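You operate a simulated robot arm through the tools that you are given. There is no shell and no other tool. Be economical: measure what you need, move in short steps, check, and stop when the job is done.

You are at the controls of a simulated robot arm. One attempt, no reset.

TASK
Run the green-banded nut down its stud, snug it up with its socket and dot the stud's tip.
Fine: socket of the same colour, put back after; blue marker, back in its pot; leave the other studs and nuts. Set down upright: what you pick out, blue marker.

Only the result counts: the job must be done as asked and must still hold three seconds after the hand-in. Knocking over, shifting, dropping, spilling or breaking anything else fails it.

THE ROBOT
A 7-joint arm with a two-finger parallel gripper, fixed in place. Base frame: the origin is at the foot of the arm, x ahead of it, y to its left, z up; the work surface is at about z = 800. Lengths are in mm, angles in degrees, forces in N, time in s.
With the tool pointing down near the work surface it reaches from about 240 to 680 mm from the base axis. Its first joint turns from -66.0 to 66.0 degrees. Payload 2.4 kg.
The tool frame sits at the grasp point between the pads (the TCP): z along the fingers, y along the line on which they close. The tips reach 30 mm beyond it. Largest opening 94 mm; finger width 28, thickness 10; the body of the gripper, 50 by 96 mm, starts 55 mm behind the TCP.
Orientation is that of the tool frame in the base frame, as a unit quaternion [x, y, z, w]. With the fingers straight down and closing along the base's y, the tool's x points along the base's -x, its y along +y and its z along -z.

THE INTERFACE
- The arm moves only by the tool apply_moves. Its argument "motion" is one flat list of numbers, 7 for each row, row after row: the closure, from 0 (fully open) to 1 (shut), then the shift along the tool's x, y, z in units of 40 mm (1.0 is 40 mm), then the turn, a rotation vector about the tool's x, y, z in units of 6 degrees (1.0 is 6 degrees). In form: [fingers, dx, dy, dz, ax, ay, az, fingers, dx, dy, dz, ax, ay, az, ...]. A call has 1 to 10 rows; each row shifts and turns the commanded pose from where the row before left it, along the tool's axes as they then stand. A call with a number of a shift or a turn outside -1 to 1 is refused whole. Rows are played at 5 a second. More than 50 mm and 8.6 degrees between two rows, or a gripper value outside its range, and nothing of the call is played. A pose out of reach is approached as far as the arm can. The call stops where the force on the tool passes 70 N (or 10 N more than at its start, if that is more) or the arm is blocked; 0.2 s more then pass. Each finger travels about 153 mm/s and halts on what it meets, pressing with about 20 N; the grip force reading is that of the motor and also rises with nothing between the fingers. The clock runs only during rows and for 0.2 s after the last one: add rows that do not move to give the fingers time. It gives the time, the measured TCP pose, the force on the tool (base axes), the opening and the grip force at its end, in the units of the frame above (readings bear some noise), with the torque about the TCP (base axes, N m) and any sound that the robot's microphone picked up.
- Cameras (640 x 400 px; columns grow to the right, rows downward): "scene" is fixed at [25.4, 459.6, 1453.2]; the picture's right is [-0.87, -0.48, 0.00], its down [-0.24, 0.44, -0.86] and it looks along [0.42, -0.76, -0.50] (base axes); focal length 333 px, centre (320, 200). "wrist" rides on the gripper at [76, 14, -102] in the tool frame; the picture's right is [-0.18, 0.98, 0.00], its down [-0.75, -0.14, -0.64] and it looks along [-0.63, -0.12, 0.77] (tool axes); focal length 243 px, centre (320, 200). There is no depth. A picture from a camera that has moved, and an enlarged one, comes with that camera's place and axes in the base frame and with its lens.
- capture(camera): a new picture of that camera. No time passes.
- close_up(camera, box): a new picture of the part [left, top, right, bottom] of that camera's present view, enlarged. No time passes.
- job_done(): hands the job in; it is judged then, once.

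Go step by step. Nothing tells you positions but the pictures and the camera data: compare them with the known pose of the tool, close in by small moves and look again before you grip or let go. The budget is 120 turns and 84 pictures, counting those below and the enlarged ones. Unless the task says otherwise, let go and move clear before handing in.

The tools are called after ">>>" as name(argument=value, ...) on one line, values as JSON. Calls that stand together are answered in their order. apply_moves: Moves the arm, as the interface text tells. Its arguments: {"type":"object","properties":{"motion":{"type":"array","items":{"type":"number"}}},"required":["motion"]} The other tools are called the same way: capture (camera) takes a picture; close_up (camera, box) takes an enlarged picture of a part of a camera's view; job_done () hands the job in.

At the start:

```text
time: 0.0
ee_pos: [458.8, -10.6, 1213.0]
tcp_rot: [0.0, 1.0, -0.001, 0.0]
wrist_force: [0.0, -0.9, -0.2]
moment: [0.01, -0.02, 0.0]
opening: 94.0
finger_force: 0.1
```

scene: 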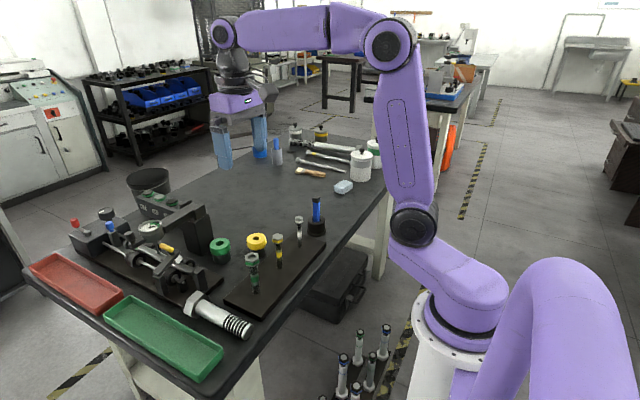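
wrist: 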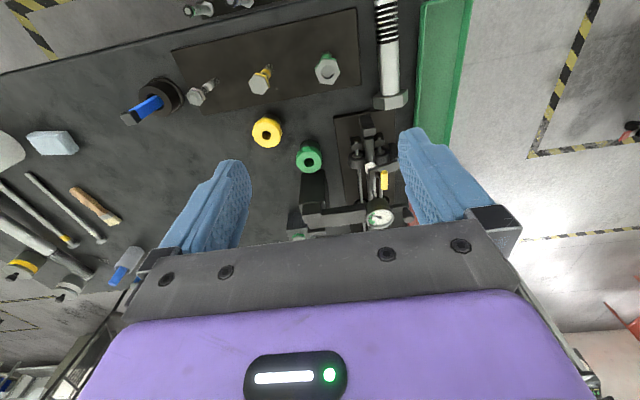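

I see a plate with three studs carrying nuts, a green and a yellow socket, and a blue marker in a black pot. First I enlarge the views to work out the details.

>>> close_up(camera="scene", box=[200, 180, 360, 320])

>>> close_up(camera="wrist", box=[100, 0, 420, 200])

```text
2.86 times, centred on (280, 250) of scene
camera zoom: at [25.4, 459.6, 1453.2], right [-0.87, -0.48, 0.0], down [-0.24, 0.44, -0.86], along [0.42, -0.76, -0.5], focal length 952 px, centre (434, 57)
```

zoom: 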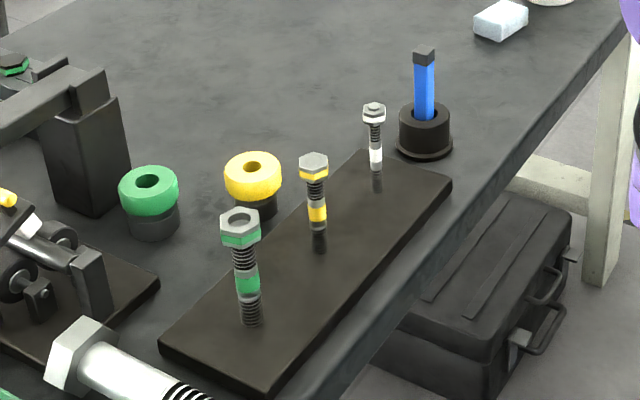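

```text
2.00 times, centred on (260, 100) of wrist
camera zoom: at [382.8, 3.6, 1314.8], right [0.18, 0.98, 0.0], down [0.75, -0.14, 0.64], along [0.63, -0.12, -0.77], focal length 485 px, centre (440, 400)
```

zoom: 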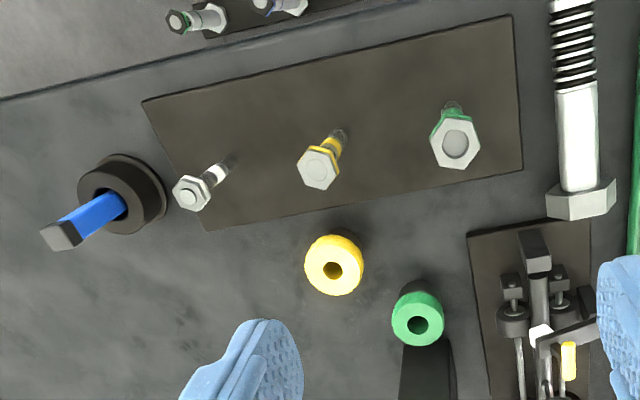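

The green nut sits near the top of its stud, at roughly (459, 1, 950). I move down above it for a closer look.

>>> apply_moves(motion=[0, 0, 0.3, 0.5, 0, 0, 0, 0, 0, 0, 1, 0, 0, 0, 0, 0, 0, 1, 0, 0, 0, 0, 0, 0, 1, 0, 0, 0, 0, 0, 0, 0.8, 0, 0, 0, 0, 0, 0, 0, 0, 0, 0])

>>> capture(camera="wrist")

>>> close_up(camera="scene", box=[200, 200, 300, 300])

```text
time: 1.4
ee_pos: [457.7, 1.8, 1042.3]
tcp_rot: [-0.001, 1.0, 0.0, 0.001]
wrist_force: [-0.4, -0.4, -0.5]
moment: [0.0, 0.02, -0.04]
opening: 93.9
finger_force: 0.0
```

```text
79 pictures are left
camera wrist: at [382.5, 16.1, 1143.6], right [0.18, 0.98, 0.0], down [0.75, -0.14, 0.64], along [0.63, -0.12, -0.77], focal length 243 px, centre (320, 200)
```

wrist: 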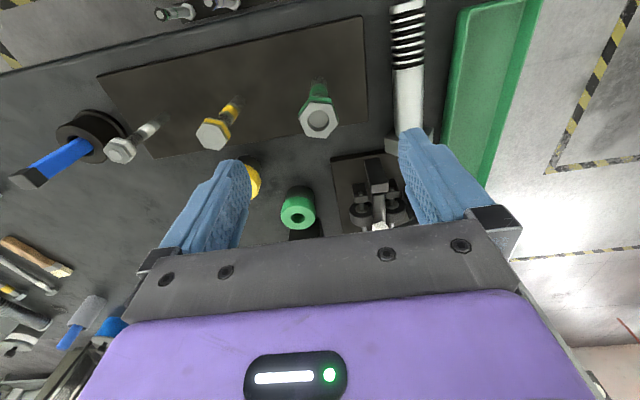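

```text
4.00 times, centred on (250, 250) of scene
camera zoom: at [25.4, 459.6, 1453.2], right [-0.87, -0.48, 0.0], down [-0.24, 0.44, -0.86], along [0.42, -0.76, -0.5], focal length 1333 px, centre (600, 0)
```

zoom: 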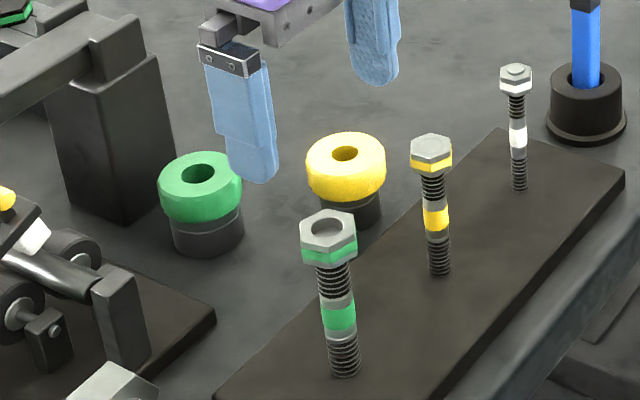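

The nut top is near (460, 0, 946) and the plate top is around z 833. I enlarge the wrist view to see the hex orientation and the sockets.

>>> close_up(camera="wrist", box=[260, 70, 380, 145])

>>> close_up(camera="scene", box=[232, 240, 282, 300])

```text
5.33 times, centred on (320, 108) of wrist
camera zoom: at [382.5, 16.1, 1143.6], right [0.18, 0.98, 0.0], down [0.75, -0.14, 0.64], along [0.63, -0.12, -0.77], focal length 1294 px, centre (320, 693)
```

zoom: 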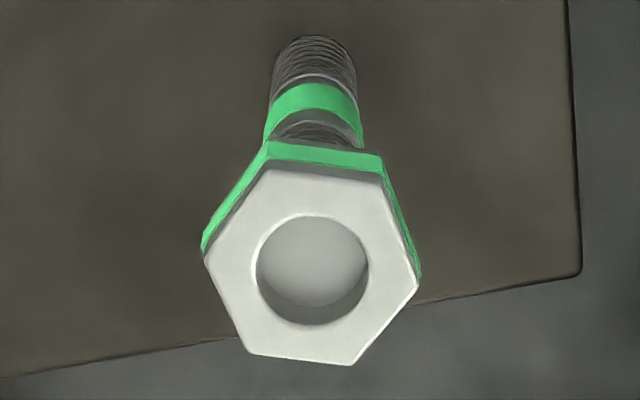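

```text
6.67 times, centred on (257, 270) of scene
camera zoom: at [25.4, 459.6, 1453.2], right [-0.87, -0.48, 0.0], down [-0.24, 0.44, -0.86], along [0.42, -0.76, -0.5], focal length 2221 px, centre (740, -267)
```

zoom: 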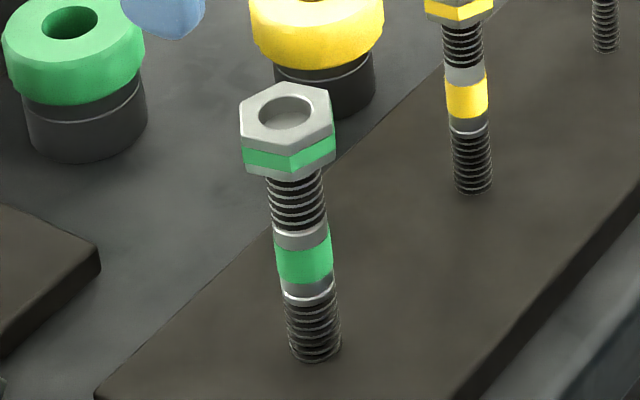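

The nut is about 29 mm across flats, with flat normals about 12° off the closing line. I pre-wind the wrist by −72° about the tool z, still up high, then look.

>>> apply_moves(motion=[0, -0.03, -0.03, 0, 0, 0, -1, 0, 0, 0, 0, 0, 0, -1, 0, 0, 0, 0, 0, 0, -1, 0, 0, 0, 0, 0, 0, -1, 0, 0, 0, 0, 0, 0, -1, 0, 0, 0, 0, 0, 0, -1, 0, 0, 0, 0, 0, 0, -1, 0, 0, 0, 0, 0, 0, -1, 0, 0, 0, 0, 0, 0, -1, 0, 0, 0, 0, 0, 0, -1])

>>> apply_moves(motion=[0.3, 0, 0, 0, 0, 0, -1, 0.3, 0, 0, 0, 0, 0, -1, 0.3, 0, 0, 0.3, 0, 0, 0, 0.3, 0, 0, 0, 0, 0, 0])

>>> capture(camera="wrist")

```text
time: 3.6
ee_pos: [460.5, 0.9, 1041.1]
tcp_rot: [-0.501, 0.865, 0.0, 0.0]
wrist_force: [-0.3, -0.2, 0.7]
moment: [-0.03, 0.04, 0.01]
opening: 94.0
finger_force: 0.1
```

```text
time: 4.6
ee_pos: [460.4, 1.4, 1029.6]
tcp_rot: [-0.588, 0.809, 0.001, -0.001]
wrist_force: [-0.2, 0.8, 0.2]
moment: [-0.01, -0.01, 0.02]
opening: 65.6
finger_force: 0.1
```

```text
75 pictures are left
camera wrist: at [423.2, -68.1, 1131.6], right [-0.88, 0.48, 0.0], down [0.37, 0.67, 0.64], along [0.31, 0.56, -0.77], focal length 243 px, centre (320, 200)
```

wrist: 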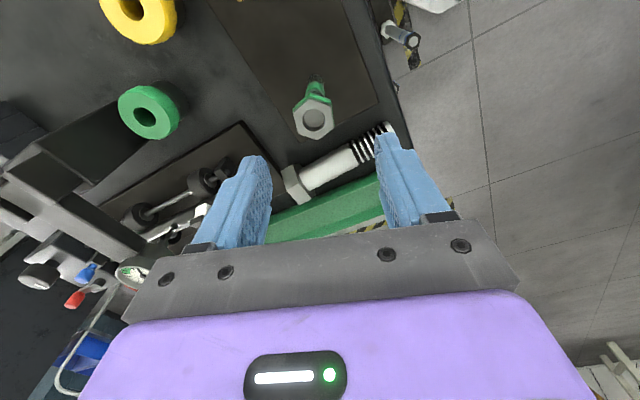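

The three wrist views put the nut top at about (464, −1, 932). I correct the position and come down to just above the nut, then look again.

>>> apply_moves(motion=[0.3, 0.034, -0.09, 0.6, 0, 0, 0, 0.3, 0, 0, 0.6, 0, 0, 0, 0.3, 0, 0, 0, 0, 0, 0])

>>> capture(camera="wrist")

>>> close_up(camera="scene", box=[200, 190, 300, 300])

```text
time: 5.4
ee_pos: [461.3, -1.2, 981.6]
tcp_rot: [-0.588, 0.809, 0.0, 0.0]
wrist_force: [-0.3, 0.1, 1.2]
moment: [0.04, -0.02, -0.01]
opening: 65.6
finger_force: 0.1
```

```text
74 pictures are left
camera wrist: at [425.5, -70.9, 1083.4], right [-0.88, 0.48, 0.0], down [0.37, 0.67, 0.64], along [0.31, 0.56, -0.77], focal length 243 px, centre (320, 200)
```

wrist: 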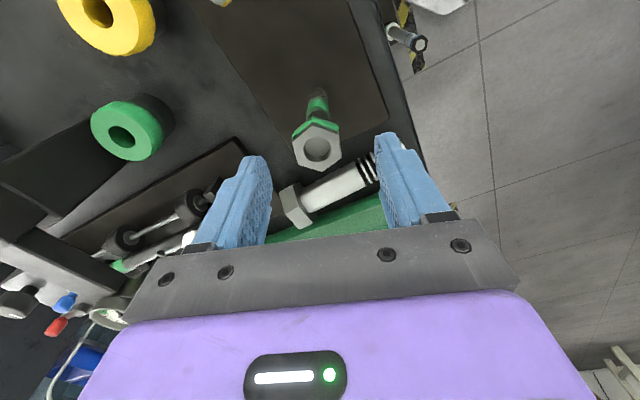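

```text
3.64 times, centred on (250, 245) of scene
camera zoom: at [25.4, 459.6, 1453.2], right [-0.87, -0.48, 0.0], down [-0.24, 0.44, -0.86], along [0.42, -0.76, -0.5], focal length 1212 px, centre (574, 36)
```

zoom: 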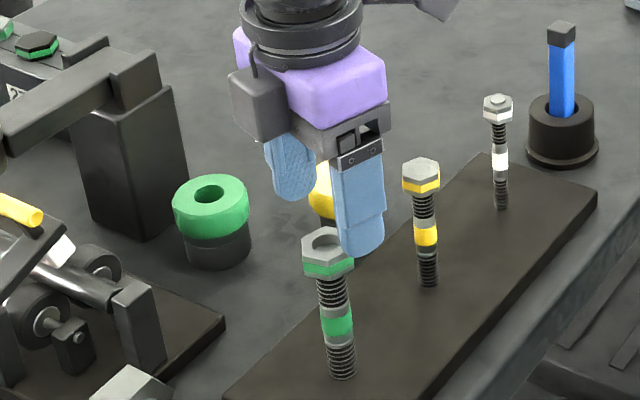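

The nut top is about (465, −1, 929). I centre on it, go down 46 mm so the pads span it, and look before closing.

>>> apply_moves(motion=[0.3, -0.03, -0.09, 0.25, 0, 0, 0, 0.3, 0, 0, 0.4, 0, 0, 0, 0.3, 0, 0, 0.5, 0, 0, 0, 0.3, 0, 0, 0, 0, 0, 0])

>>> capture(camera="wrist")

>>> close_up(camera="scene", box=[200, 190, 300, 300])

```text
time: 6.4
ee_pos: [466.4, -0.6, 935.8]
tcp_rot: [-0.587, 0.809, 0.0, 0.0]
wrist_force: [0.2, -1.0, -0.1]
moment: [0.0, 0.0, -0.01]
opening: 65.8
finger_force: 0.0
```

```text
72 pictures are left
camera wrist: at [429.2, -70.5, 1037.1], right [-0.88, 0.48, 0.0], down [0.37, 0.67, 0.64], along [0.31, 0.56, -0.77], focal length 243 px, centre (320, 200)
```

wrist: 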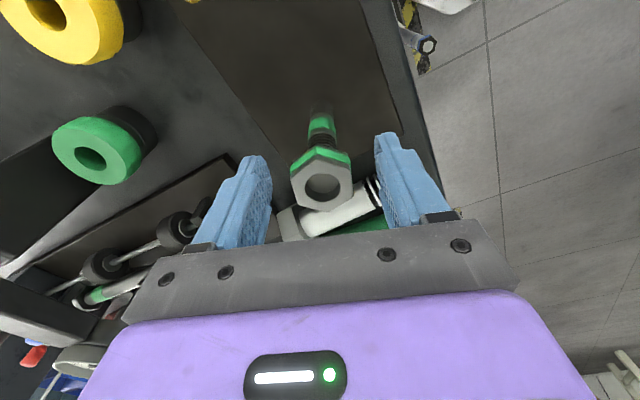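

```text
3.64 times, centred on (250, 245) of scene
camera zoom: at [25.4, 459.6, 1453.2], right [-0.87, -0.48, 0.0], down [-0.24, 0.44, -0.86], along [0.42, -0.76, -0.5], focal length 1212 px, centre (574, 36)
```

zoom: 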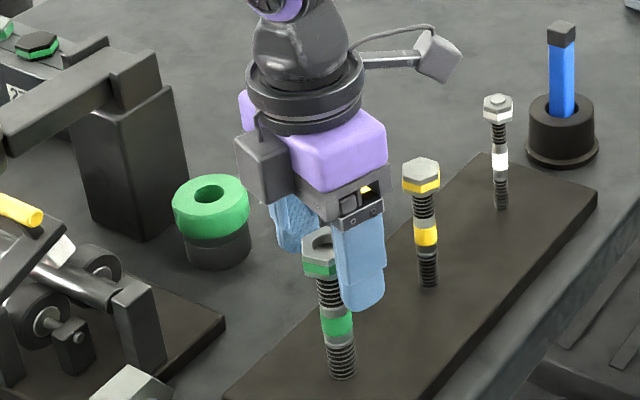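

The nut sits at the TCP with its flats facing the pads. I close, then turn clockwise by a small test amount.

>>> apply_moves(motion=[0.5, 0, 0, -0.1, 0, 0, 0, 0.8, 0, 0, 0, 0, 0, 0, 0.8, 0, 0, 0, 0, 0, 0, 0.8, 0, 0, 0, 0, 0, 0])

>>> capture(camera="wrist")

```text
time: 7.4
ee_pos: [464.6, -1.7, 939.2]
tcp_rot: [-0.588, 0.809, 0.0, -0.001]
wrist_force: [-11.8, 4.2, 8.6]
moment: [0.11, 0.15, -0.02]
opening: 32.0
finger_force: 20.2
```

```text
70 pictures are left
camera wrist: at [428.5, -70.0, 1041.4], right [-0.88, 0.48, 0.0], down [0.37, 0.67, 0.64], along [0.31, 0.56, -0.77], focal length 243 px, centre (320, 200)
```

wrist: 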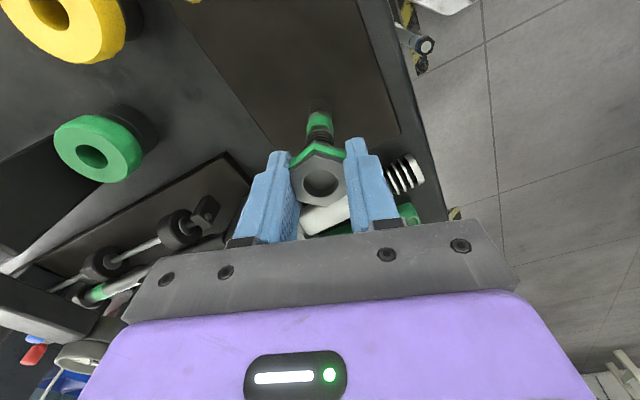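

Gripped, with a slight side load. I ease 1.6 mm toward the load and turn 60° clockwise.

>>> apply_moves(motion=[0.8, 0, 0.04, 0, 0, 0, 0, 0.8, 0, 0, 0, 0, 0, 1, 0.8, 0, 0, 0, 0, 0, 1, 0.8, 0, 0, 0, 0, 0, 1, 0.8, 0, 0, 0, 0, 0, 1, 0.8, 0, 0, 0, 0, 0, 1, 0.8, 0, 0, 0, 0, 0, 1])

>>> capture(camera="wrist")

```text
time: 9.0
ee_pos: [464.2, -0.9, 938.9]
tcp_rot: [-0.309, 0.951, 0.0, -0.001]
wrist_force: [-7.8, 4.8, -16.0]
moment: [0.07, 0.13, 0.1]
opening: 31.8
finger_force: 20.2
```

```text
69 pictures are left
camera wrist: at [394.8, -34.7, 1040.2], right [-0.43, 0.9, 0.0], down [0.69, 0.33, 0.64], along [0.58, 0.27, -0.77], focal length 243 px, centre (320, 200)
```

wrist: 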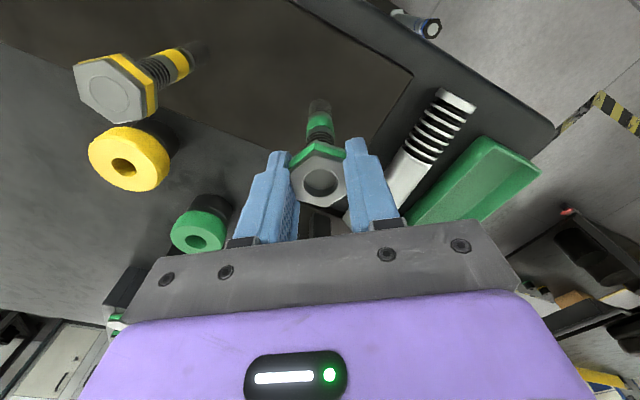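

The nut turned freely and now pulls the tool down (fz +9 to −16 N), so clockwise is running it down. I continue, following it downwards.

>>> apply_moves(motion=[0.8, 0, 0, 0.02, 0, 0, 1, 0.8, 0, 0, 0.01, 0, 0, 1, 0.8, 0, 0, 0.01, 0, 0, 1, 0.8, 0, 0, 0.01, 0, 0, 1, 0.8, 0, 0, 0.01, 0, 0, 1, 0.8, 0, 0, 0.01, 0, 0, 1, 0.8, 0, 0, 0.01, 0, 0, 1, 0.8, 0, 0, 0.01, 0, 0, 1, 0.8, 0, 0, 0.01, 0, 0, 1, 0.8, 0, 0, 0.01, 0, 0, 1])

>>> capture(camera="wrist")

```text
time: 11.2
ee_pos: [464.4, 0.5, 936.1]
tcp_rot: [0.209, 0.978, 0.0, 0.0]
wrist_force: [-14.6, 19.6, 21.1]
moment: [0.23, 0.23, 0.01]
opening: 31.6
finger_force: 19.6
```

```text
68 pictures are left
camera wrist: at [401.1, 43.5, 1037.1], right [0.57, 0.82, 0.0], down [0.63, -0.44, 0.64], along [0.53, -0.36, -0.77], focal length 243 px, centre (320, 200)
```

wrist: 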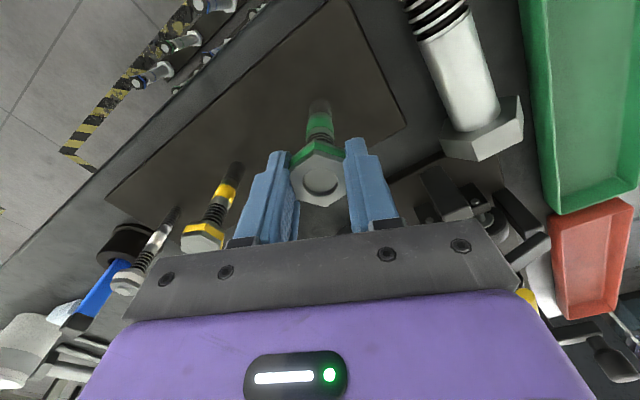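

The nut follows at about 11 to 12 mm per turn. I ease the side load and keep turning, with a gentler down-feed.

>>> apply_moves(motion=[0.8, 0.03, 0.02, -0.01, 0, 0, 1, 0.8, 0, 0, 0, 0, 0, 1, 0.8, 0, 0, 0.005, 0, 0, 1, 0.8, 0, 0, 0.005, 0, 0, 1, 0.8, 0, 0, 0.005, 0, 0, 1, 0.8, 0, 0, 0.005, 0, 0, 1, 0.8, 0, 0, 0.005, 0, 0, 1, 0.8, 0, 0, 0.005, 0, 0, 1, 0.8, 0, 0, 0.005, 0, 0, 1, 0.8, 0, 0, 0.005, 0, 0, 1])

>>> apply_moves(motion=[0.8, 0, 0, 0.005, 0, 0, 1, 0.8, 0, 0, 0.005, 0, 0, 1, 0.8, 0, 0, 0.005, 0, 0, 1, 0.8, 0, 0, 0.005, 0, 0, 1, 0.8, 0, 0, 0.005, 0, 0, 1, 0.8, 0, 0, 0.005, 0, 0, 1, 0.8, 0, 0, 0.005, 0, 0, 1, 0.8, 0, 0, 0.005, 0, 0, 1, 0.8, 0, 0, 0.005, 0, 0, 1, 0.8, 0, 0, 0.005, 0, 0, 1])

>>> close_up(camera="scene", box=[210, 220, 290, 300])

```text
time: 13.4
ee_pos: [464.7, 0.3, 933.7]
tcp_rot: [0.67, 0.742, 0.001, 0.001]
wrist_force: [9.2, 9.4, -2.0]
moment: [0.02, -0.05, 0.02]
opening: 31.3
finger_force: 19.9
```

```text
time: 15.6
ee_pos: [463.4, 0.1, 930.9]
tcp_rot: [0.951, 0.308, 0.002, 0.0]
wrist_force: [15.6, -1.3, -9.0]
moment: [0.03, -0.18, 0.08]
opening: 31.7
finger_force: 20.2
```

```text
5.00 times, centred on (250, 260) of scene
camera zoom: at [26.0, 459.6, 1453.2], right [-0.87, -0.48, 0.0], down [-0.24, 0.44, -0.86], along [0.42, -0.76, -0.5], focal length 1666 px, centre (670, -100)
```

zoom: 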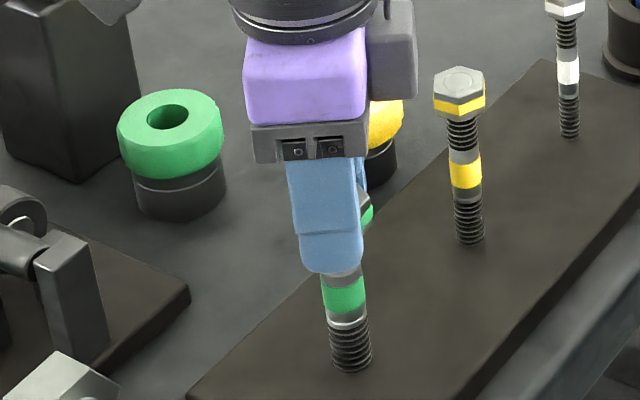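

It is down about 8 mm after 216° and turning smoothly. I carry on until the wrist nears its limit.

>>> apply_moves(motion=[0.8, 0, 0, 0.01, 0, 0, 1, 0.8, 0, 0, 0.01, 0, 0, 1, 0.8, 0, 0, 0.008, 0, 0, 1, 0.8, 0, 0, 0.008, 0, 0, 1, 0.8, 0, 0, 0.008, 0, 0, 1])

>>> capture(camera="wrist")

```text
time: 16.8
ee_pos: [465.4, 0.3, 929.8]
tcp_rot: [0.999, 0.051, 0.0, 0.0]
wrist_force: [10.8, -0.8, 9.8]
moment: [-0.09, -0.11, 0.03]
opening: 31.7
finger_force: 20.0
```

```text
66 pictures are left
camera wrist: at [542.3, -7.2, 1032.0], right [-0.08, -1.0, 0.0], down [-0.77, 0.06, 0.64], along [-0.64, 0.05, -0.77], focal length 243 px, centre (320, 200)
```

wrist: 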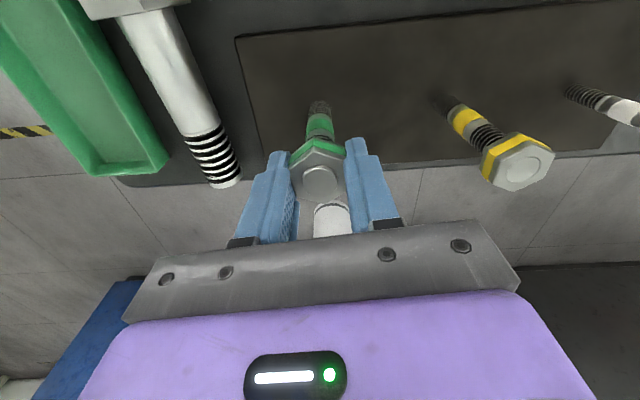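

The nut top is now flush with the stud tip (tip z about 928), so it is threading properly. I open and ratchet back 300°.

>>> apply_moves(motion=[0.4, 0, 0, 0, 0, 0, 0, 0.4, 0, 0, 0, 0, 0, 0, 0.4, 0, 0, 0, 0, 0, -1, 0.4, 0, 0, 0, 0, 0, -1, 0.4, 0, 0, 0, 0, 0, -1, 0.4, 0, 0, 0, 0, 0, -1, 0.4, 0, 0, 0, 0, 0, -1, 0.4, 0, 0, 0, 0, 0, -1, 0.4, 0, 0, 0, 0, 0, -1, 0.4, 0, 0, 0, 0, 0, -1])

>>> apply_moves(motion=[0.4, 0, 0, 0, 0, 0, -1, 0.4, 0, 0, 0, 0, 0, -1, 0.4, 0, 0, 0, 0, 0, -1, 0.4, 0, 0, 0, 0, 0, -1, 0.4, 0, 0, 0, 0, 0, -1, 0.4, 0, 0, 0, 0, 0, -1, 0.4, 0, 0, 0, 0, 0, -1, 0.4, 0, 0, 0, 0, 0, -1, 0.4, 0, 0, 0, 0, 0, -1, 0.4, 0, 0, 0, 0, 0, -1])

>>> apply_moves(motion=[0.4, 0, 0, 0, 0, 0, -1, 0.4, 0, 0, 0, 0, 0, -1, 0.4, 0, 0, 0, 0, 0, -1, 0.4, 0, 0, 0, 0, 0, -1, 0.4, 0, 0, 0, 0, 0, -1, 0.4, 0, 0, 0, 0, 0, -1, 0.4, 0, 0, 0, 0, 0, -1, 0.4, 0, 0, 0, 0, 0, -1, 0.4, 0, 0, 0, 0, 0, -1, 0.4, 0, 0, 0, 0, 0, -1])

>>> apply_moves(motion=[0.4, 0, 0, 0, 0, 0, -1, 0.4, 0, 0, 0, 0, 0, -1, 0.4, 0, 0, 0, 0, 0, -1, 0.4, 0, 0, 0, 0, 0, -1, 0.4, 0, 0, 0, 0, 0, -1, 0.4, 0, 0, 0, 0, 0, -1, 0.4, 0, 0, 0, 0, 0, -1, 0.4, 0, 0, 0, 0, 0, -1, 0.4, 0, 0, 0, 0, 0, -1, 0.4, 0, 0, 0, 0, 0, -1])

>>> apply_moves(motion=[0.4, 0, 0, 0, 0, 0, -1, 0.4, 0, 0, 0, 0, 0, -1, 0.4, 0, 0, 0, 0, 0, -1, 0.4, 0, 0, 0, 0, 0, -1, 0.4, 0, 0, 0, 0, 0, -1, 0.4, 0, 0, 0, 0, 0, -1, 0.4, 0, 0, 0, 0, 0, -1, 0.4, 0, 0, 0, 0, 0, -1, 0.4, 0, 0, 0, 0, 0, -1, 0.4, 0, 0, 0, 0, 0, -1])

>>> capture(camera="wrist")

>>> close_up(camera="scene", box=[210, 220, 290, 300])

```text
time: 19.0
ee_pos: [465.0, 1.8, 929.5]
tcp_rot: [0.89, 0.455, 0.0, 0.0]
wrist_force: [0.0, -0.6, -0.1]
moment: [0.01, -0.03, 0.01]
opening: 56.4
finger_force: 0.0
```

```text
time: 21.2
ee_pos: [463.2, 0.1, 929.3]
tcp_rot: [0.544, 0.839, -0.001, 0.0]
wrist_force: [0.2, -0.1, -0.4]
moment: [0.0, -0.01, -0.01]
opening: 56.2
finger_force: 0.0
```

```text
time: 23.4
ee_pos: [464.1, -0.5, 930.6]
tcp_rot: [0.052, 0.999, 0.0, 0.0]
wrist_force: [0.3, -0.5, -0.1]
moment: [-0.03, 0.01, 0.0]
opening: 56.5
finger_force: 0.0
```

```text
time: 25.6
ee_pos: [463.9, -0.3, 930.2]
tcp_rot: [-0.454, 0.891, 0.0, 0.0]
wrist_force: [-0.5, 0.0, -0.5]
moment: [0.02, -0.01, 0.01]
opening: 56.4
finger_force: 0.1
```

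```text
time: 27.8
ee_pos: [464.9, -0.6, 930.0]
tcp_rot: [0.839, -0.544, -0.001, 0.0]
wrist_force: [0.1, -0.5, 0.4]
moment: [-0.03, -0.02, 0.02]
opening: 56.0
finger_force: 0.0
```

```text
65 pictures are left
camera wrist: at [483.4, -76.0, 1031.3], right [-0.97, -0.23, 0.0], down [-0.18, 0.75, 0.64], along [-0.15, 0.62, -0.77], focal length 243 px, centre (320, 200)
```

wrist: 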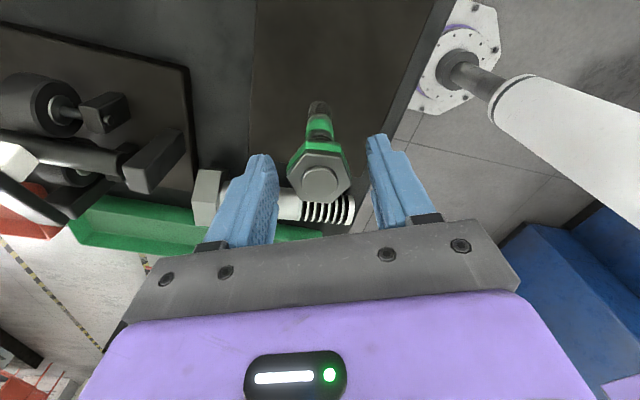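

```text
5.00 times, centred on (250, 260) of scene
camera zoom: at [25.4, 459.6, 1453.2], right [-0.87, -0.48, 0.0], down [-0.24, 0.44, -0.86], along [0.42, -0.76, -0.5], focal length 1666 px, centre (670, -100)
```

zoom: 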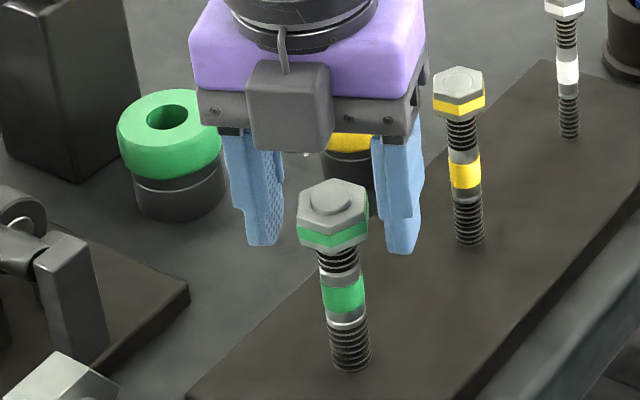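

The stud tip now stands slightly proud and there is roughly 12 mm of upper thread left before the plain shank. I back off 12° more to line up the flats, grip, and turn on.

>>> apply_moves(motion=[0.4, 0, 0, 0, 0, 0, -1, 0.4, 0, 0, 0, 0, 0, -1, 0.8, 0, 0, 0, 0, 0, 0, 0.8, 0, 0, 0, 0, 0, 0, 0.8, 0, 0, 0, 0, 0, 0])

>>> apply_moves(motion=[0.8, 0, 0, 0.005, 0, 0, 1, 0.8, 0, 0, 0.005, 0, 0, 1, 0.8, 0, 0, 0.005, 0, 0, 1, 0.8, 0, 0, 0.005, 0, 0, 1, 0.8, 0, 0, 0.005, 0, 0, 1, 0.8, 0, 0, 0.005, 0, 0, 1, 0.8, 0, 0, 0.005, 0, 0, 1, 0.8, 0, 0, 0.005, 0, 0, 1, 0.8, 0, 0, 0.005, 0, 0, 1, 0.8, 0, 0, 0.005, 0, 0, 1])

>>> apply_moves(motion=[0.8, 0, 0, 0.005, 0, 0, 1, 0.8, 0, 0, 0.005, 0, 0, 1, 0.8, 0, 0, 0.005, 0, 0, 1, 0.8, 0, 0, 0.005, 0, 0, 1, 0.8, 0, 0, 0.005, 0, 0, 1, 0.8, 0, 0, 0.005, 0, 0, 1, 0.8, 0, 0, 0.005, 0, 0, 1, 0.8, 0, 0, 0.005, 0, 0, 1, 0.8, 0, 0, 0.005, 0, 0, 1, 0.8, 0, 0, 0.005, 0, 0, 1])

```text
time: 29.0
ee_pos: [463.9, 0.4, 929.5]
tcp_rot: [0.891, -0.455, 0.001, 0.0]
wrist_force: [4.6, 1.3, -2.2]
moment: [0.09, -0.03, 0.03]
opening: 31.3
finger_force: 20.1
```

```text
time: 31.2
ee_pos: [465.1, 1.1, 929.3]
tcp_rot: [-0.544, 0.839, -0.001, 0.001]
wrist_force: [12.8, 2.5, -4.6]
moment: [0.02, -0.06, 0.07]
opening: 31.4
finger_force: 20.4
```

```text
time: 33.4
ee_pos: [465.1, 0.3, 925.4]
tcp_rot: [-0.051, 0.999, 0.0, 0.0]
wrist_force: [14.9, -4.9, 0.7]
moment: [-0.1, -0.2, 0.01]
opening: 31.2
finger_force: 19.8
```

Vertical force stays near zero, so the feed matches the pitch (12 mm per turn). I continue.

>>> apply_moves(motion=[0.8, 0, 0, 0.005, 0, 0, 1, 0.8, 0, 0, 0.005, 0, 0, 1, 0.8, 0, 0, 0.005, 0, 0, 1, 0.8, 0, 0, 0.005, 0, 0, 1, 0.8, 0, 0, 0.005, 0, 0, 1, 0.8, 0, 0, 0.005, 0, 0, 1, 0.8, 0, 0, 0.005, 0, 0, 1, 0.8, 0, 0, 0.005, 0, 0, 1, 0.8, 0, 0, 0.005, 0, 0, 1, 0.8, 0, 0, 0.005, 0, 0, 1])

>>> apply_moves(motion=[0.8, 0, 0, 0.005, 0, 0, 1, 0.8, 0, 0, 0.005, 0, 0, 1, 0.8, 0, 0, 0.005, 0, 0, 1, 0.8, 0, 0, 0.005, 0, 0, 1, 0.8, 0, 0, 0.005, 0, 0, 1, 0.8, 0, 0, 0.005, 0, 0, 1, 0.8, 0, 0, 0.005, 0, 0, 1, 0.8, 0, 0, 0.005, 0, 0, 1, 0.8, 0, 0, 0.005, 0, 0, 1, 0.8, 0, 0, 0.005, 0, 0, 1])

>>> close_up(camera="scene", box=[210, 220, 290, 300])

>>> capture(camera="wrist")

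```text
time: 35.6
ee_pos: [464.2, 1.0, 923.4]
tcp_rot: [0.454, 0.891, -0.001, 0.0]
wrist_force: [13.0, -3.5, -11.7]
moment: [-0.17, -0.3, 0.06]
opening: 31.2
finger_force: 20.1
```

```text
time: 37.8
ee_pos: [464.8, 0.0, 923.1]
tcp_rot: [0.839, 0.543, 0.001, 0.001]
wrist_force: [15.1, 8.1, -3.0]
moment: [0.11, -0.2, 0.07]
opening: 31.6
finger_force: 20.2
```

```text
5.00 times, centred on (250, 260) of scene
camera zoom: at [25.8, 459.8, 1453.2], right [-0.87, -0.48, 0.0], down [-0.24, 0.44, -0.86], along [0.42, -0.76, -0.5], focal length 1666 px, centre (670, -100)
```

zoom: 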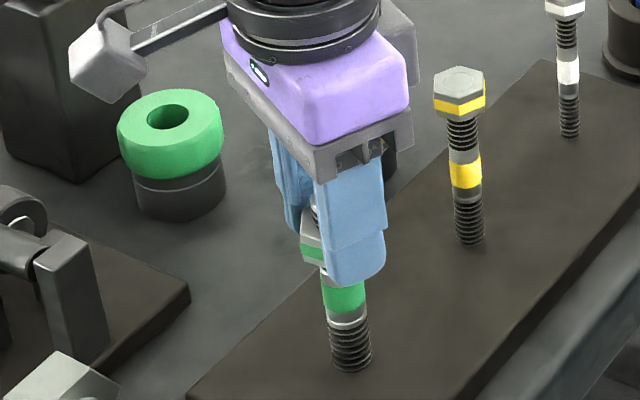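

```text
62 pictures are left
camera wrist: at [509.6, 63.6, 1023.7], right [0.82, -0.57, 0.0], down [-0.44, -0.63, 0.64], along [-0.36, -0.53, -0.77], focal length 243 px, centre (320, 200)
```

wrist: 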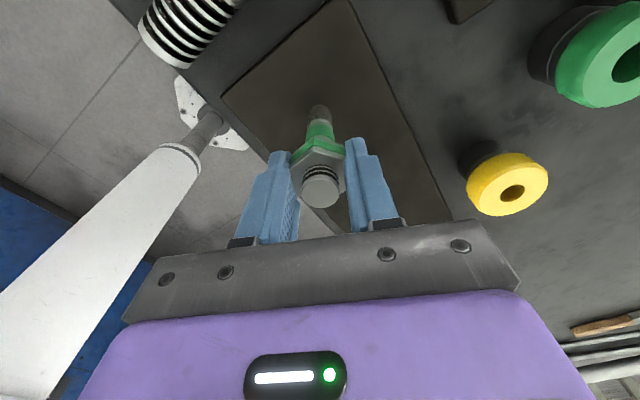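

The tip now stands some 8 mm above the nut. Another 60°, while watching the torque.

>>> apply_moves(motion=[0.8, 0, 0, 0.005, 0, 0, 1, 0.8, 0, 0, 0.005, 0, 0, 1, 0.8, 0, 0, 0.005, 0, 0, 1, 0.8, 0, 0, 0.005, 0, 0, 1, 0.8, 0, 0, 0.005, 0, 0, 1, 0.8, 0, 0, 0.005, 0, 0, 1, 0.8, 0, 0, 0.005, 0, 0, 1, 0.8, 0, 0, 0.005, 0, 0, 1, 0.8, 0, 0, 0.005, 0, 0, 1, 0.8, 0, 0, 0.005, 0, 0, 1])

>>> apply_moves(motion=[0.4, 0, 0, 0, 0, 0, 0, 0.4, 0, 0, 0, 0, 0, 0, 0.4, 0, 0, 0, 0, 0, -1, 0.4, 0, 0, 0, 0, 0, -1, 0.4, 0, 0, 0, 0, 0, -1, 0.4, 0, 0, 0, 0, 0, -1, 0.4, 0, 0, 0, 0, 0, -1, 0.4, 0, 0, 0, 0, 0, -1, 0.4, 0, 0, 0, 0, 0, -1, 0.4, 0, 0, 0, 0, 0, -1])

>>> capture(camera="wrist")

>>> close_up(camera="scene", box=[210, 220, 290, 300])

```text
time: 40.0
ee_pos: [465.2, -1.4, 919.7]
tcp_rot: [0.999, 0.05, 0.001, 0.001]
wrist_force: [12.9, -2.6, -3.9]
moment: [-0.03, -0.22, 0.0]
opening: 31.7
finger_force: 19.8
```

```text
time: 42.2
ee_pos: [464.1, -0.3, 920.4]
tcp_rot: [0.89, 0.455, 0.0, 0.0]
wrist_force: [-0.2, 0.5, 0.3]
moment: [0.03, -0.02, 0.02]
opening: 56.5
finger_force: 0.0
```

```text
61 pictures are left
camera wrist: at [520.9, 52.6, 1021.6], right [0.69, -0.73, 0.0], down [-0.56, -0.53, 0.64], along [-0.47, -0.44, -0.77], focal length 243 px, centre (320, 200)
```

wrist: 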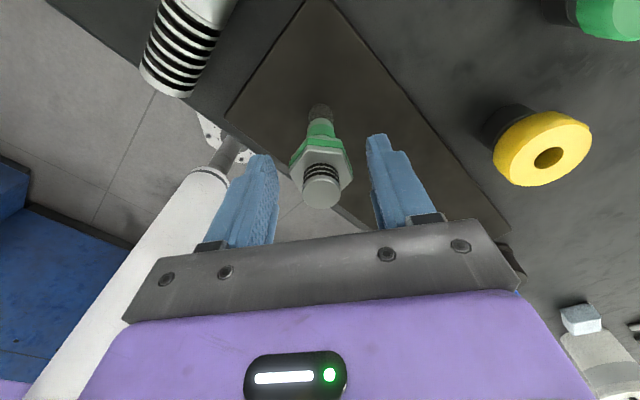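

```text
5.00 times, centred on (250, 260) of scene
camera zoom: at [25.4, 459.6, 1453.2], right [-0.87, -0.48, 0.0], down [-0.24, 0.44, -0.86], along [0.42, -0.76, -0.5], focal length 1666 px, centre (670, -100)
```

zoom: 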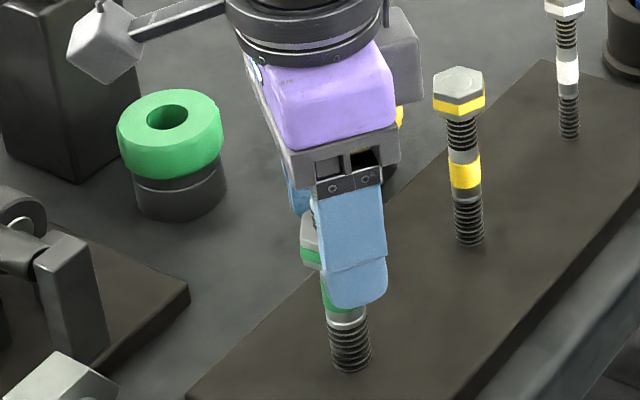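

Still running freely with no seating torque yet. I ratchet back again and look at the gap under the nut.

>>> apply_moves(motion=[0.4, 0, 0, 0, 0, 0, -1, 0.4, 0, 0, 0, 0, 0, -1, 0.4, 0, 0, 0, 0, 0, -1, 0.4, 0, 0, 0, 0, 0, -1, 0.4, 0, 0, 0, 0, 0, -1, 0.4, 0, 0, 0, 0, 0, -1, 0.4, 0, 0, 0, 0, 0, -1, 0.4, 0, 0, 0, 0, 0, -1, 0.4, 0, 0, 0, 0, 0, -1, 0.4, 0, 0, 0, 0, 0, -1])

>>> apply_moves(motion=[0.4, 0, 0, 0, 0, 0, -1, 0.4, 0, 0, 0, 0, 0, -1, 0.4, 0, 0, 0, 0, 0, -1, 0.4, 0, 0, 0, 0, 0, -1, 0.4, 0, 0, 0, 0, 0, -1, 0.4, 0, 0, 0, 0, 0, -1, 0.4, 0, 0, 0, 0, 0, -1, 0.4, 0, 0, 0, 0, 0, -1, 0.4, 0, 0, 0, 0, 0, -1, 0.4, 0, 0, 0, 0, 0, -1])

>>> apply_moves(motion=[0.4, 0, 0, 0, 0, 0, -1, 0.4, 0, 0, 0, 0, 0, -1, 0.4, 0, 0, 0, 0, 0, -1, 0.4, 0, 0, 0, 0, 0, -1, 0.4, 0, 0, 0, 0, 0, -1, 0.4, 0, 0, 0, 0, 0, -1, 0.4, 0, 0, 0, 0, 0, -1, 0.4, 0, 0, 0, 0, 0, -1, 0.4, 0, 0, 0, 0, 0, -1, 0.4, 0, 0, 0, 0, 0, -1])

>>> apply_moves(motion=[0.4, 0, 0, 0, 0, 0, -1, 0.4, 0, 0, 0, 0, 0, -1, 0.4, 0, 0, 0, 0, 0, -1, 0.4, 0, 0, 0, 0, 0, -1, 0.4, 0, 0, 0, 0, 0, -1, 0.4, 0, 0, 0, 0, 0, -1, 0.4, 0, 0, 0, 0, 0, -1, 0.4, 0, 0, 0, 0, 0, -1, 0.4, 0, 0, 0, 0, 0, -1, 0.4, 0, 0, 0, 0, 0, -1])

>>> close_up(camera="scene", box=[230, 220, 290, 280])

```text
time: 44.4
ee_pos: [464.3, 0.1, 920.0]
tcp_rot: [0.543, 0.839, 0.0, 0.0]
wrist_force: [-0.2, 0.2, -0.3]
moment: [0.0, -0.02, -0.01]
opening: 56.7
finger_force: 0.1
```

```text
time: 46.6
ee_pos: [463.2, 0.2, 920.7]
tcp_rot: [0.051, 0.999, 0.0, 0.0]
wrist_force: [-0.3, -0.5, 0.4]
moment: [0.0, -0.01, 0.01]
opening: 56.4
finger_force: 0.1
```

```text
time: 48.8
ee_pos: [463.8, 0.1, 919.4]
tcp_rot: [-0.455, 0.89, 0.0, 0.0]
wrist_force: [-0.2, -1.0, 0.1]
moment: [-0.02, 0.0, 0.02]
opening: 56.5
finger_force: 0.0
```

```text
time: 51.0
ee_pos: [464.0, -1.0, 919.5]
tcp_rot: [0.839, -0.544, 0.0, 0.0]
wrist_force: [-0.2, -0.6, -0.1]
moment: [-0.02, -0.02, 0.01]
opening: 56.3
finger_force: 0.1
```

```text
6.67 times, centred on (260, 250) of scene
camera zoom: at [25.4, 459.6, 1453.2], right [-0.87, -0.48, 0.0], down [-0.24, 0.44, -0.86], along [0.42, -0.76, -0.5], focal length 2221 px, centre (720, -133)
```

zoom: 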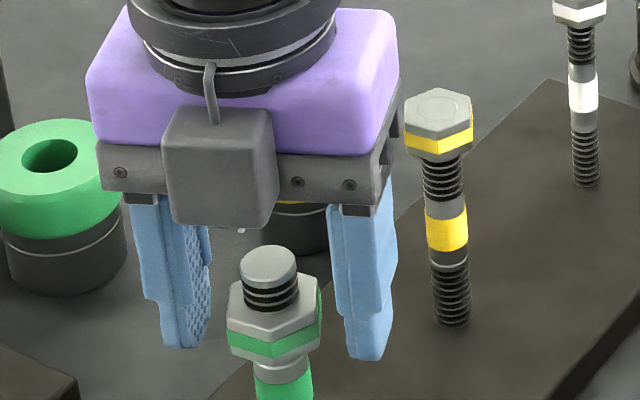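

The nut's underside is now just above the green band, perhaps 5 mm to go. I grip again and turn on, watching for seating.

>>> apply_moves(motion=[0.4, 0, 0, 0, 0, 0, -1, 0.4, 0, 0, 0, 0, 0, -1, 0.8, 0, 0, 0, 0, 0, 0, 0.8, 0, 0, 0, 0, 0, 0, 0.8, 0, 0, 0, 0, 0, 0])

>>> apply_moves(motion=[0.8, 0, 0, 0.005, 0, 0, 1, 0.8, 0, 0, 0.005, 0, 0, 1, 0.8, 0, 0, 0.005, 0, 0, 1, 0.8, 0, 0, 0.005, 0, 0, 1, 0.8, 0, 0, 0.005, 0, 0, 1, 0.8, 0, 0, 0.005, 0, 0, 1, 0.8, 0, 0, 0.005, 0, 0, 1, 0.8, 0, 0, 0.005, 0, 0, 1, 0.8, 0, 0, 0.005, 0, 0, 1, 0.8, 0, 0, 0.005, 0, 0, 1])

>>> apply_moves(motion=[0.8, 0, 0, 0.005, 0, 0, 1, 0.8, 0, 0, 0.005, 0, 0, 1, 0.8, 0, 0, 0.005, 0, 0, 1, 0.8, 0, 0, 0.005, 0, 0, 1, 0.8, 0, 0, 0.005, 0, 0, 1])

>>> close_up(camera="scene", box=[220, 220, 300, 300])

```text
time: 52.2
ee_pos: [463.4, 0.0, 919.8]
tcp_rot: [0.891, -0.454, 0.001, 0.0]
wrist_force: [7.5, 3.2, -3.9]
moment: [0.05, -0.06, 0.01]
opening: 31.7
finger_force: 19.4
```

```text
time: 54.4
ee_pos: [463.9, -0.7, 917.9]
tcp_rot: [-0.543, 0.839, 0.0, 0.0]
wrist_force: [12.6, 5.4, -7.3]
moment: [0.06, -0.11, 0.04]
opening: 31.4
finger_force: 19.9
```

```text
time: 55.6
ee_pos: [464.6, -0.3, 916.4]
tcp_rot: [-0.309, 0.951, -0.001, 0.001]
wrist_force: [14.5, 3.4, -7.6]
moment: [0.07, -0.2, 0.06]
opening: 31.2
finger_force: 20.1
```

```text
5.00 times, centred on (260, 260) of scene
camera zoom: at [25.9, 459.7, 1453.2], right [-0.87, -0.48, 0.0], down [-0.24, 0.44, -0.86], along [0.42, -0.76, -0.5], focal length 1666 px, centre (620, -100)
```

zoom: 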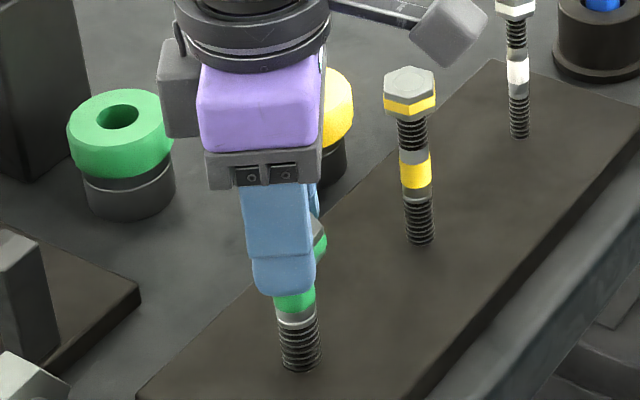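

No seating yet; I continue.

>>> apply_moves(motion=[0.8, 0, 0, 0.005, 0, 0, 1, 0.8, 0, 0, 0.005, 0, 0, 1, 0.8, 0, 0, 0.005, 0, 0, 1, 0.8, 0, 0, 0.005, 0, 0, 1, 0.8, 0, 0, 0.005, 0, 0, 1, 0.8, 0, 0, 0.005, 0, 0, 1, 0.8, 0, 0, 0.005, 0, 0, 1, 0.8, 0, 0, 0.005, 0, 0, 1, 0.8, 0, 0, 0.005, 0, 0, 1, 0.8, 0, 0, 0.005, 0, 0, 1])

>>> apply_moves(motion=[0.8, 0, 0, 0.005, 0, 0, 1, 0.8, 0, 0, 0.005, 0, 0, 1, 0.8, 0, 0, 0.005, 0, 0, 1, 0.8, 0, 0, 0.005, 0, 0, 1, 0.8, 0, 0, 0.005, 0, 0, 1, 0.8, 0, 0, 0.005, 0, 0, 1, 0.8, 0, 0, 0.005, 0, 0, 1, 0.8, 0, 0, 0.005, 0, 0, 1, 0.8, 0, 0, 0.005, 0, 0, 1, 0.8, 0, 0, 0.005, 0, 0, 1])

>>> apply_moves(motion=[0.8, 0, 0, 0.005, 0, 0, 1, 0.8, 0, 0, 0.005, 0, 0, 1, 0.8, 0, 0, 0.005, 0, 0, 1, 0.8, 0, 0, 0.005, 0, 0, 1, 0.8, 0, 0, 0.005, 0, 0, 1, 0.8, 0, 0, 0.005, 0, 0, 1, 0.8, 0, 0, 0.005, 0, 0, 1, 0.8, 0, 0, 0.005, 0, 0, 1, 0.8, 0, 0, 0.005, 0, 0, 1, 0.8, 0, 0, 0.005, 0, 0, 1])

>>> capture(camera="wrist")

```text
time: 57.8
ee_pos: [463.7, 0.2, 915.8]
tcp_rot: [0.209, 0.978, 0.0, -0.001]
wrist_force: [10.0, -1.5, -12.6]
moment: [-0.09, -0.26, 0.08]
opening: 31.7
finger_force: 19.9
```

```text
time: 60.0
ee_pos: [464.3, -0.3, 913.8]
tcp_rot: [0.67, 0.742, 0.001, 0.001]
wrist_force: [11.0, 5.9, 3.7]
moment: [-0.01, -0.18, 0.09]
opening: 35.8
finger_force: 19.6
```

```text
time: 62.2
ee_pos: [464.8, -0.0, 911.0]
tcp_rot: [0.952, 0.306, 0.001, 0.0]
wrist_force: [12.5, -7.8, 6.5]
moment: [-0.24, -0.17, 0.1]
opening: 34.6
finger_force: 19.7
```

```text
57 pictures are left
camera wrist: at [535.0, 32.0, 1013.3], right [0.42, -0.91, 0.0], down [-0.7, -0.33, 0.64], along [-0.58, -0.27, -0.77], focal length 243 px, centre (320, 200)
```

wrist: 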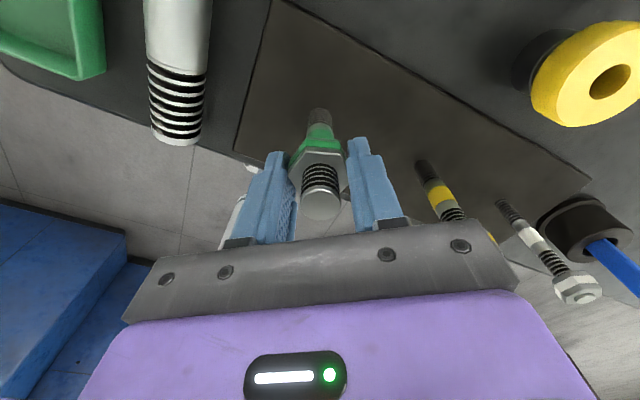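

The fingers rode over the nut's corners (opening jumped to 35.8), so the nut is seated finger-tight. I open, lift clear and unwind the wrist.

>>> apply_moves(motion=[0.4, 0, 0, 0, 0, 0, 0, 0.4, 0, 0, 0, 0, 0, 0, 0.4, 0, 0, -0.5, 0, 0, 0, 0.4, 0, 0, -1, 0, 0, 0, 0.4, 0, 0, -1, 0, 0, -1, 0.4, 0, 0, -0.5, 0, 0, -1, 0.4, 0, 0, 0, 0, 0, -1, 0.4, 0, 0, 0, 0, 0, -1, 0.4, 0, 0, 0, 0, 0, -1, 0.4, 0, 0, 0, 0, 0, -1])

>>> apply_moves(motion=[0, 0, 0, 0, 0, 0, -1, 0, 0, 0, 0, 0, 0, -1, 0, 0, 0, 0, 0, 0, -1, 0, 0, 0, 0, 0, 0, -1, 0, 0, 0, 0, 0, 0, -1, 0, 0, 0, 0, 0, 0, -1, 0, 0, 0, 0, 0, 0, -1, 0, 0, 0, 0, 0, 0, -1, 0, 0, 0, 0, 0, 0, -1, 0, 0, 0, 0, 0, 0, -1])

>>> apply_moves(motion=[0, 0, 0, 0, 0, 0, -1, 0, 0, 0, 0, 0, 0, -1, 0, 0, 0, 0, 0, 0, -1, 0, 0, 0, 0, 0, 0, -1, 0, 0, 0, 0, 0, 0, -1, 0, 0, 0, 0, 0, 0, -1, 0, 0, 0, 0, 0, 0, -1, 0, 0, 0, 0, 0, 0, -1])

>>> capture(camera="wrist")

>>> close_up(camera="scene", box=[200, 220, 280, 300])

```text
time: 64.4
ee_pos: [463.8, 0.2, 1032.0]
tcp_rot: [0.808, 0.589, 0.0, 0.001]
wrist_force: [0.9, 0.3, 0.2]
moment: [0.04, -0.01, -0.02]
opening: 56.6
finger_force: 0.0
```

```text
time: 66.6
ee_pos: [464.4, 2.1, 1031.1]
tcp_rot: [0.405, 0.914, 0.0, -0.001]
wrist_force: [-0.1, 0.0, -0.5]
moment: [0.04, 0.04, -0.01]
opening: 93.8
finger_force: 0.0
```

```text
time: 68.4
ee_pos: [465.1, -0.5, 1030.8]
tcp_rot: [-0.002, 1.0, 0.0, 0.0]
wrist_force: [0.3, 0.3, -0.3]
moment: [-0.03, -0.02, 0.01]
opening: 94.0
finger_force: 0.0
```

```text
56 pictures are left
camera wrist: at [388.6, 13.5, 1132.7], right [0.18, 0.98, 0.0], down [0.75, -0.14, 0.64], along [0.63, -0.12, -0.77], focal length 243 px, centre (320, 200)
```

wrist: 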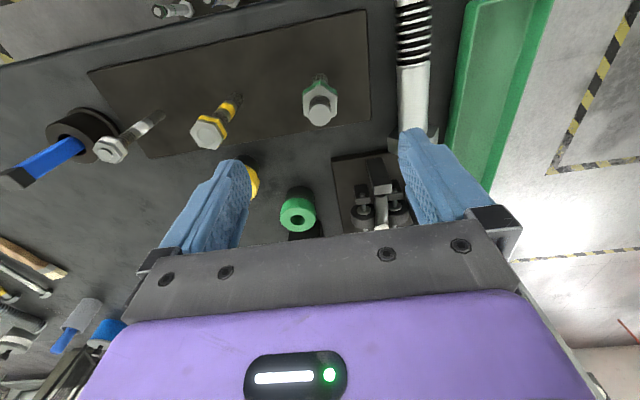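

```text
5.00 times, centred on (240, 260) of scene
camera zoom: at [25.4, 459.6, 1453.2], right [-0.87, -0.48, 0.0], down [-0.24, 0.44, -0.86], along [0.42, -0.76, -0.5], focal length 1666 px, centre (720, -100)
```

zoom: 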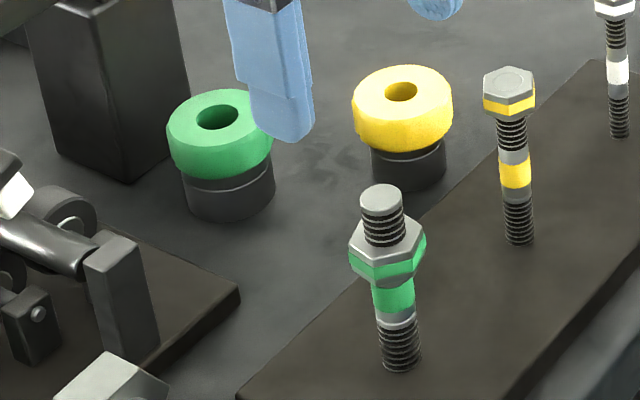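

The nut is down against the shank with the tip well exposed. Now for the green socket, near (649, −70, 850); I move above it to look.

>>> apply_moves(motion=[0, -0.9, -0.35, 0, 0, 0, 0, 0, -0.9, -0.35, 0, 0, 0, 0, 0, -0.9, -0.35, 0, 0, 0, 0, 0, -0.9, -0.35, 0, 0, 0, 0, 0, -0.8, -0.35, 0, 0, 0, 0, 0, 0, 0, 0, 0, 0, 0])

>>> capture(camera="wrist")

>>> close_up(camera="scene", box=[120, 160, 280, 300])

```text
time: 69.8
ee_pos: [641.1, -71.6, 1031.4]
tcp_rot: [0.0, 1.0, 0.0, -0.001]
wrist_force: [1.1, -0.3, 0.1]
moment: [0.02, -0.04, -0.01]
opening: 93.9
finger_force: 0.2
```

```text
54 pictures are left
camera wrist: at [565.9, -57.6, 1133.6], right [0.18, 0.98, 0.0], down [0.75, -0.14, 0.64], along [0.63, -0.12, -0.77], focal length 243 px, centre (320, 200)
```

wrist: 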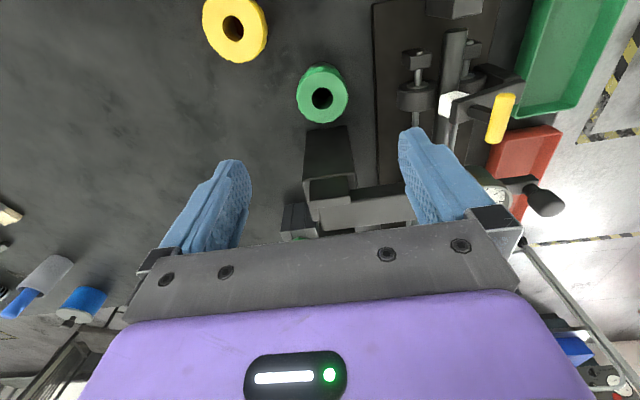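

```text
2.86 times, centred on (200, 230) of scene
camera zoom: at [25.4, 459.6, 1453.2], right [-0.87, -0.48, 0.0], down [-0.24, 0.44, -0.86], along [0.42, -0.76, -0.5], focal length 952 px, centre (663, 114)
```

zoom: 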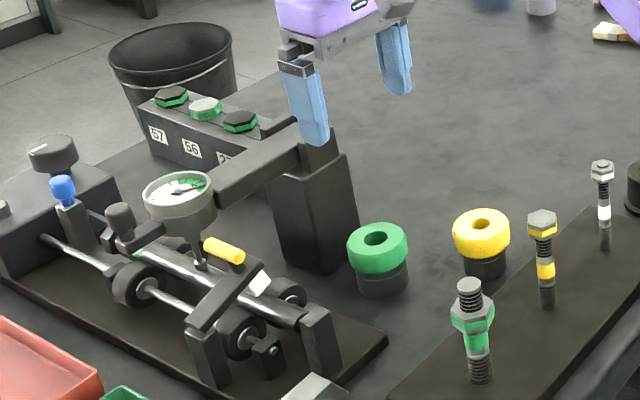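

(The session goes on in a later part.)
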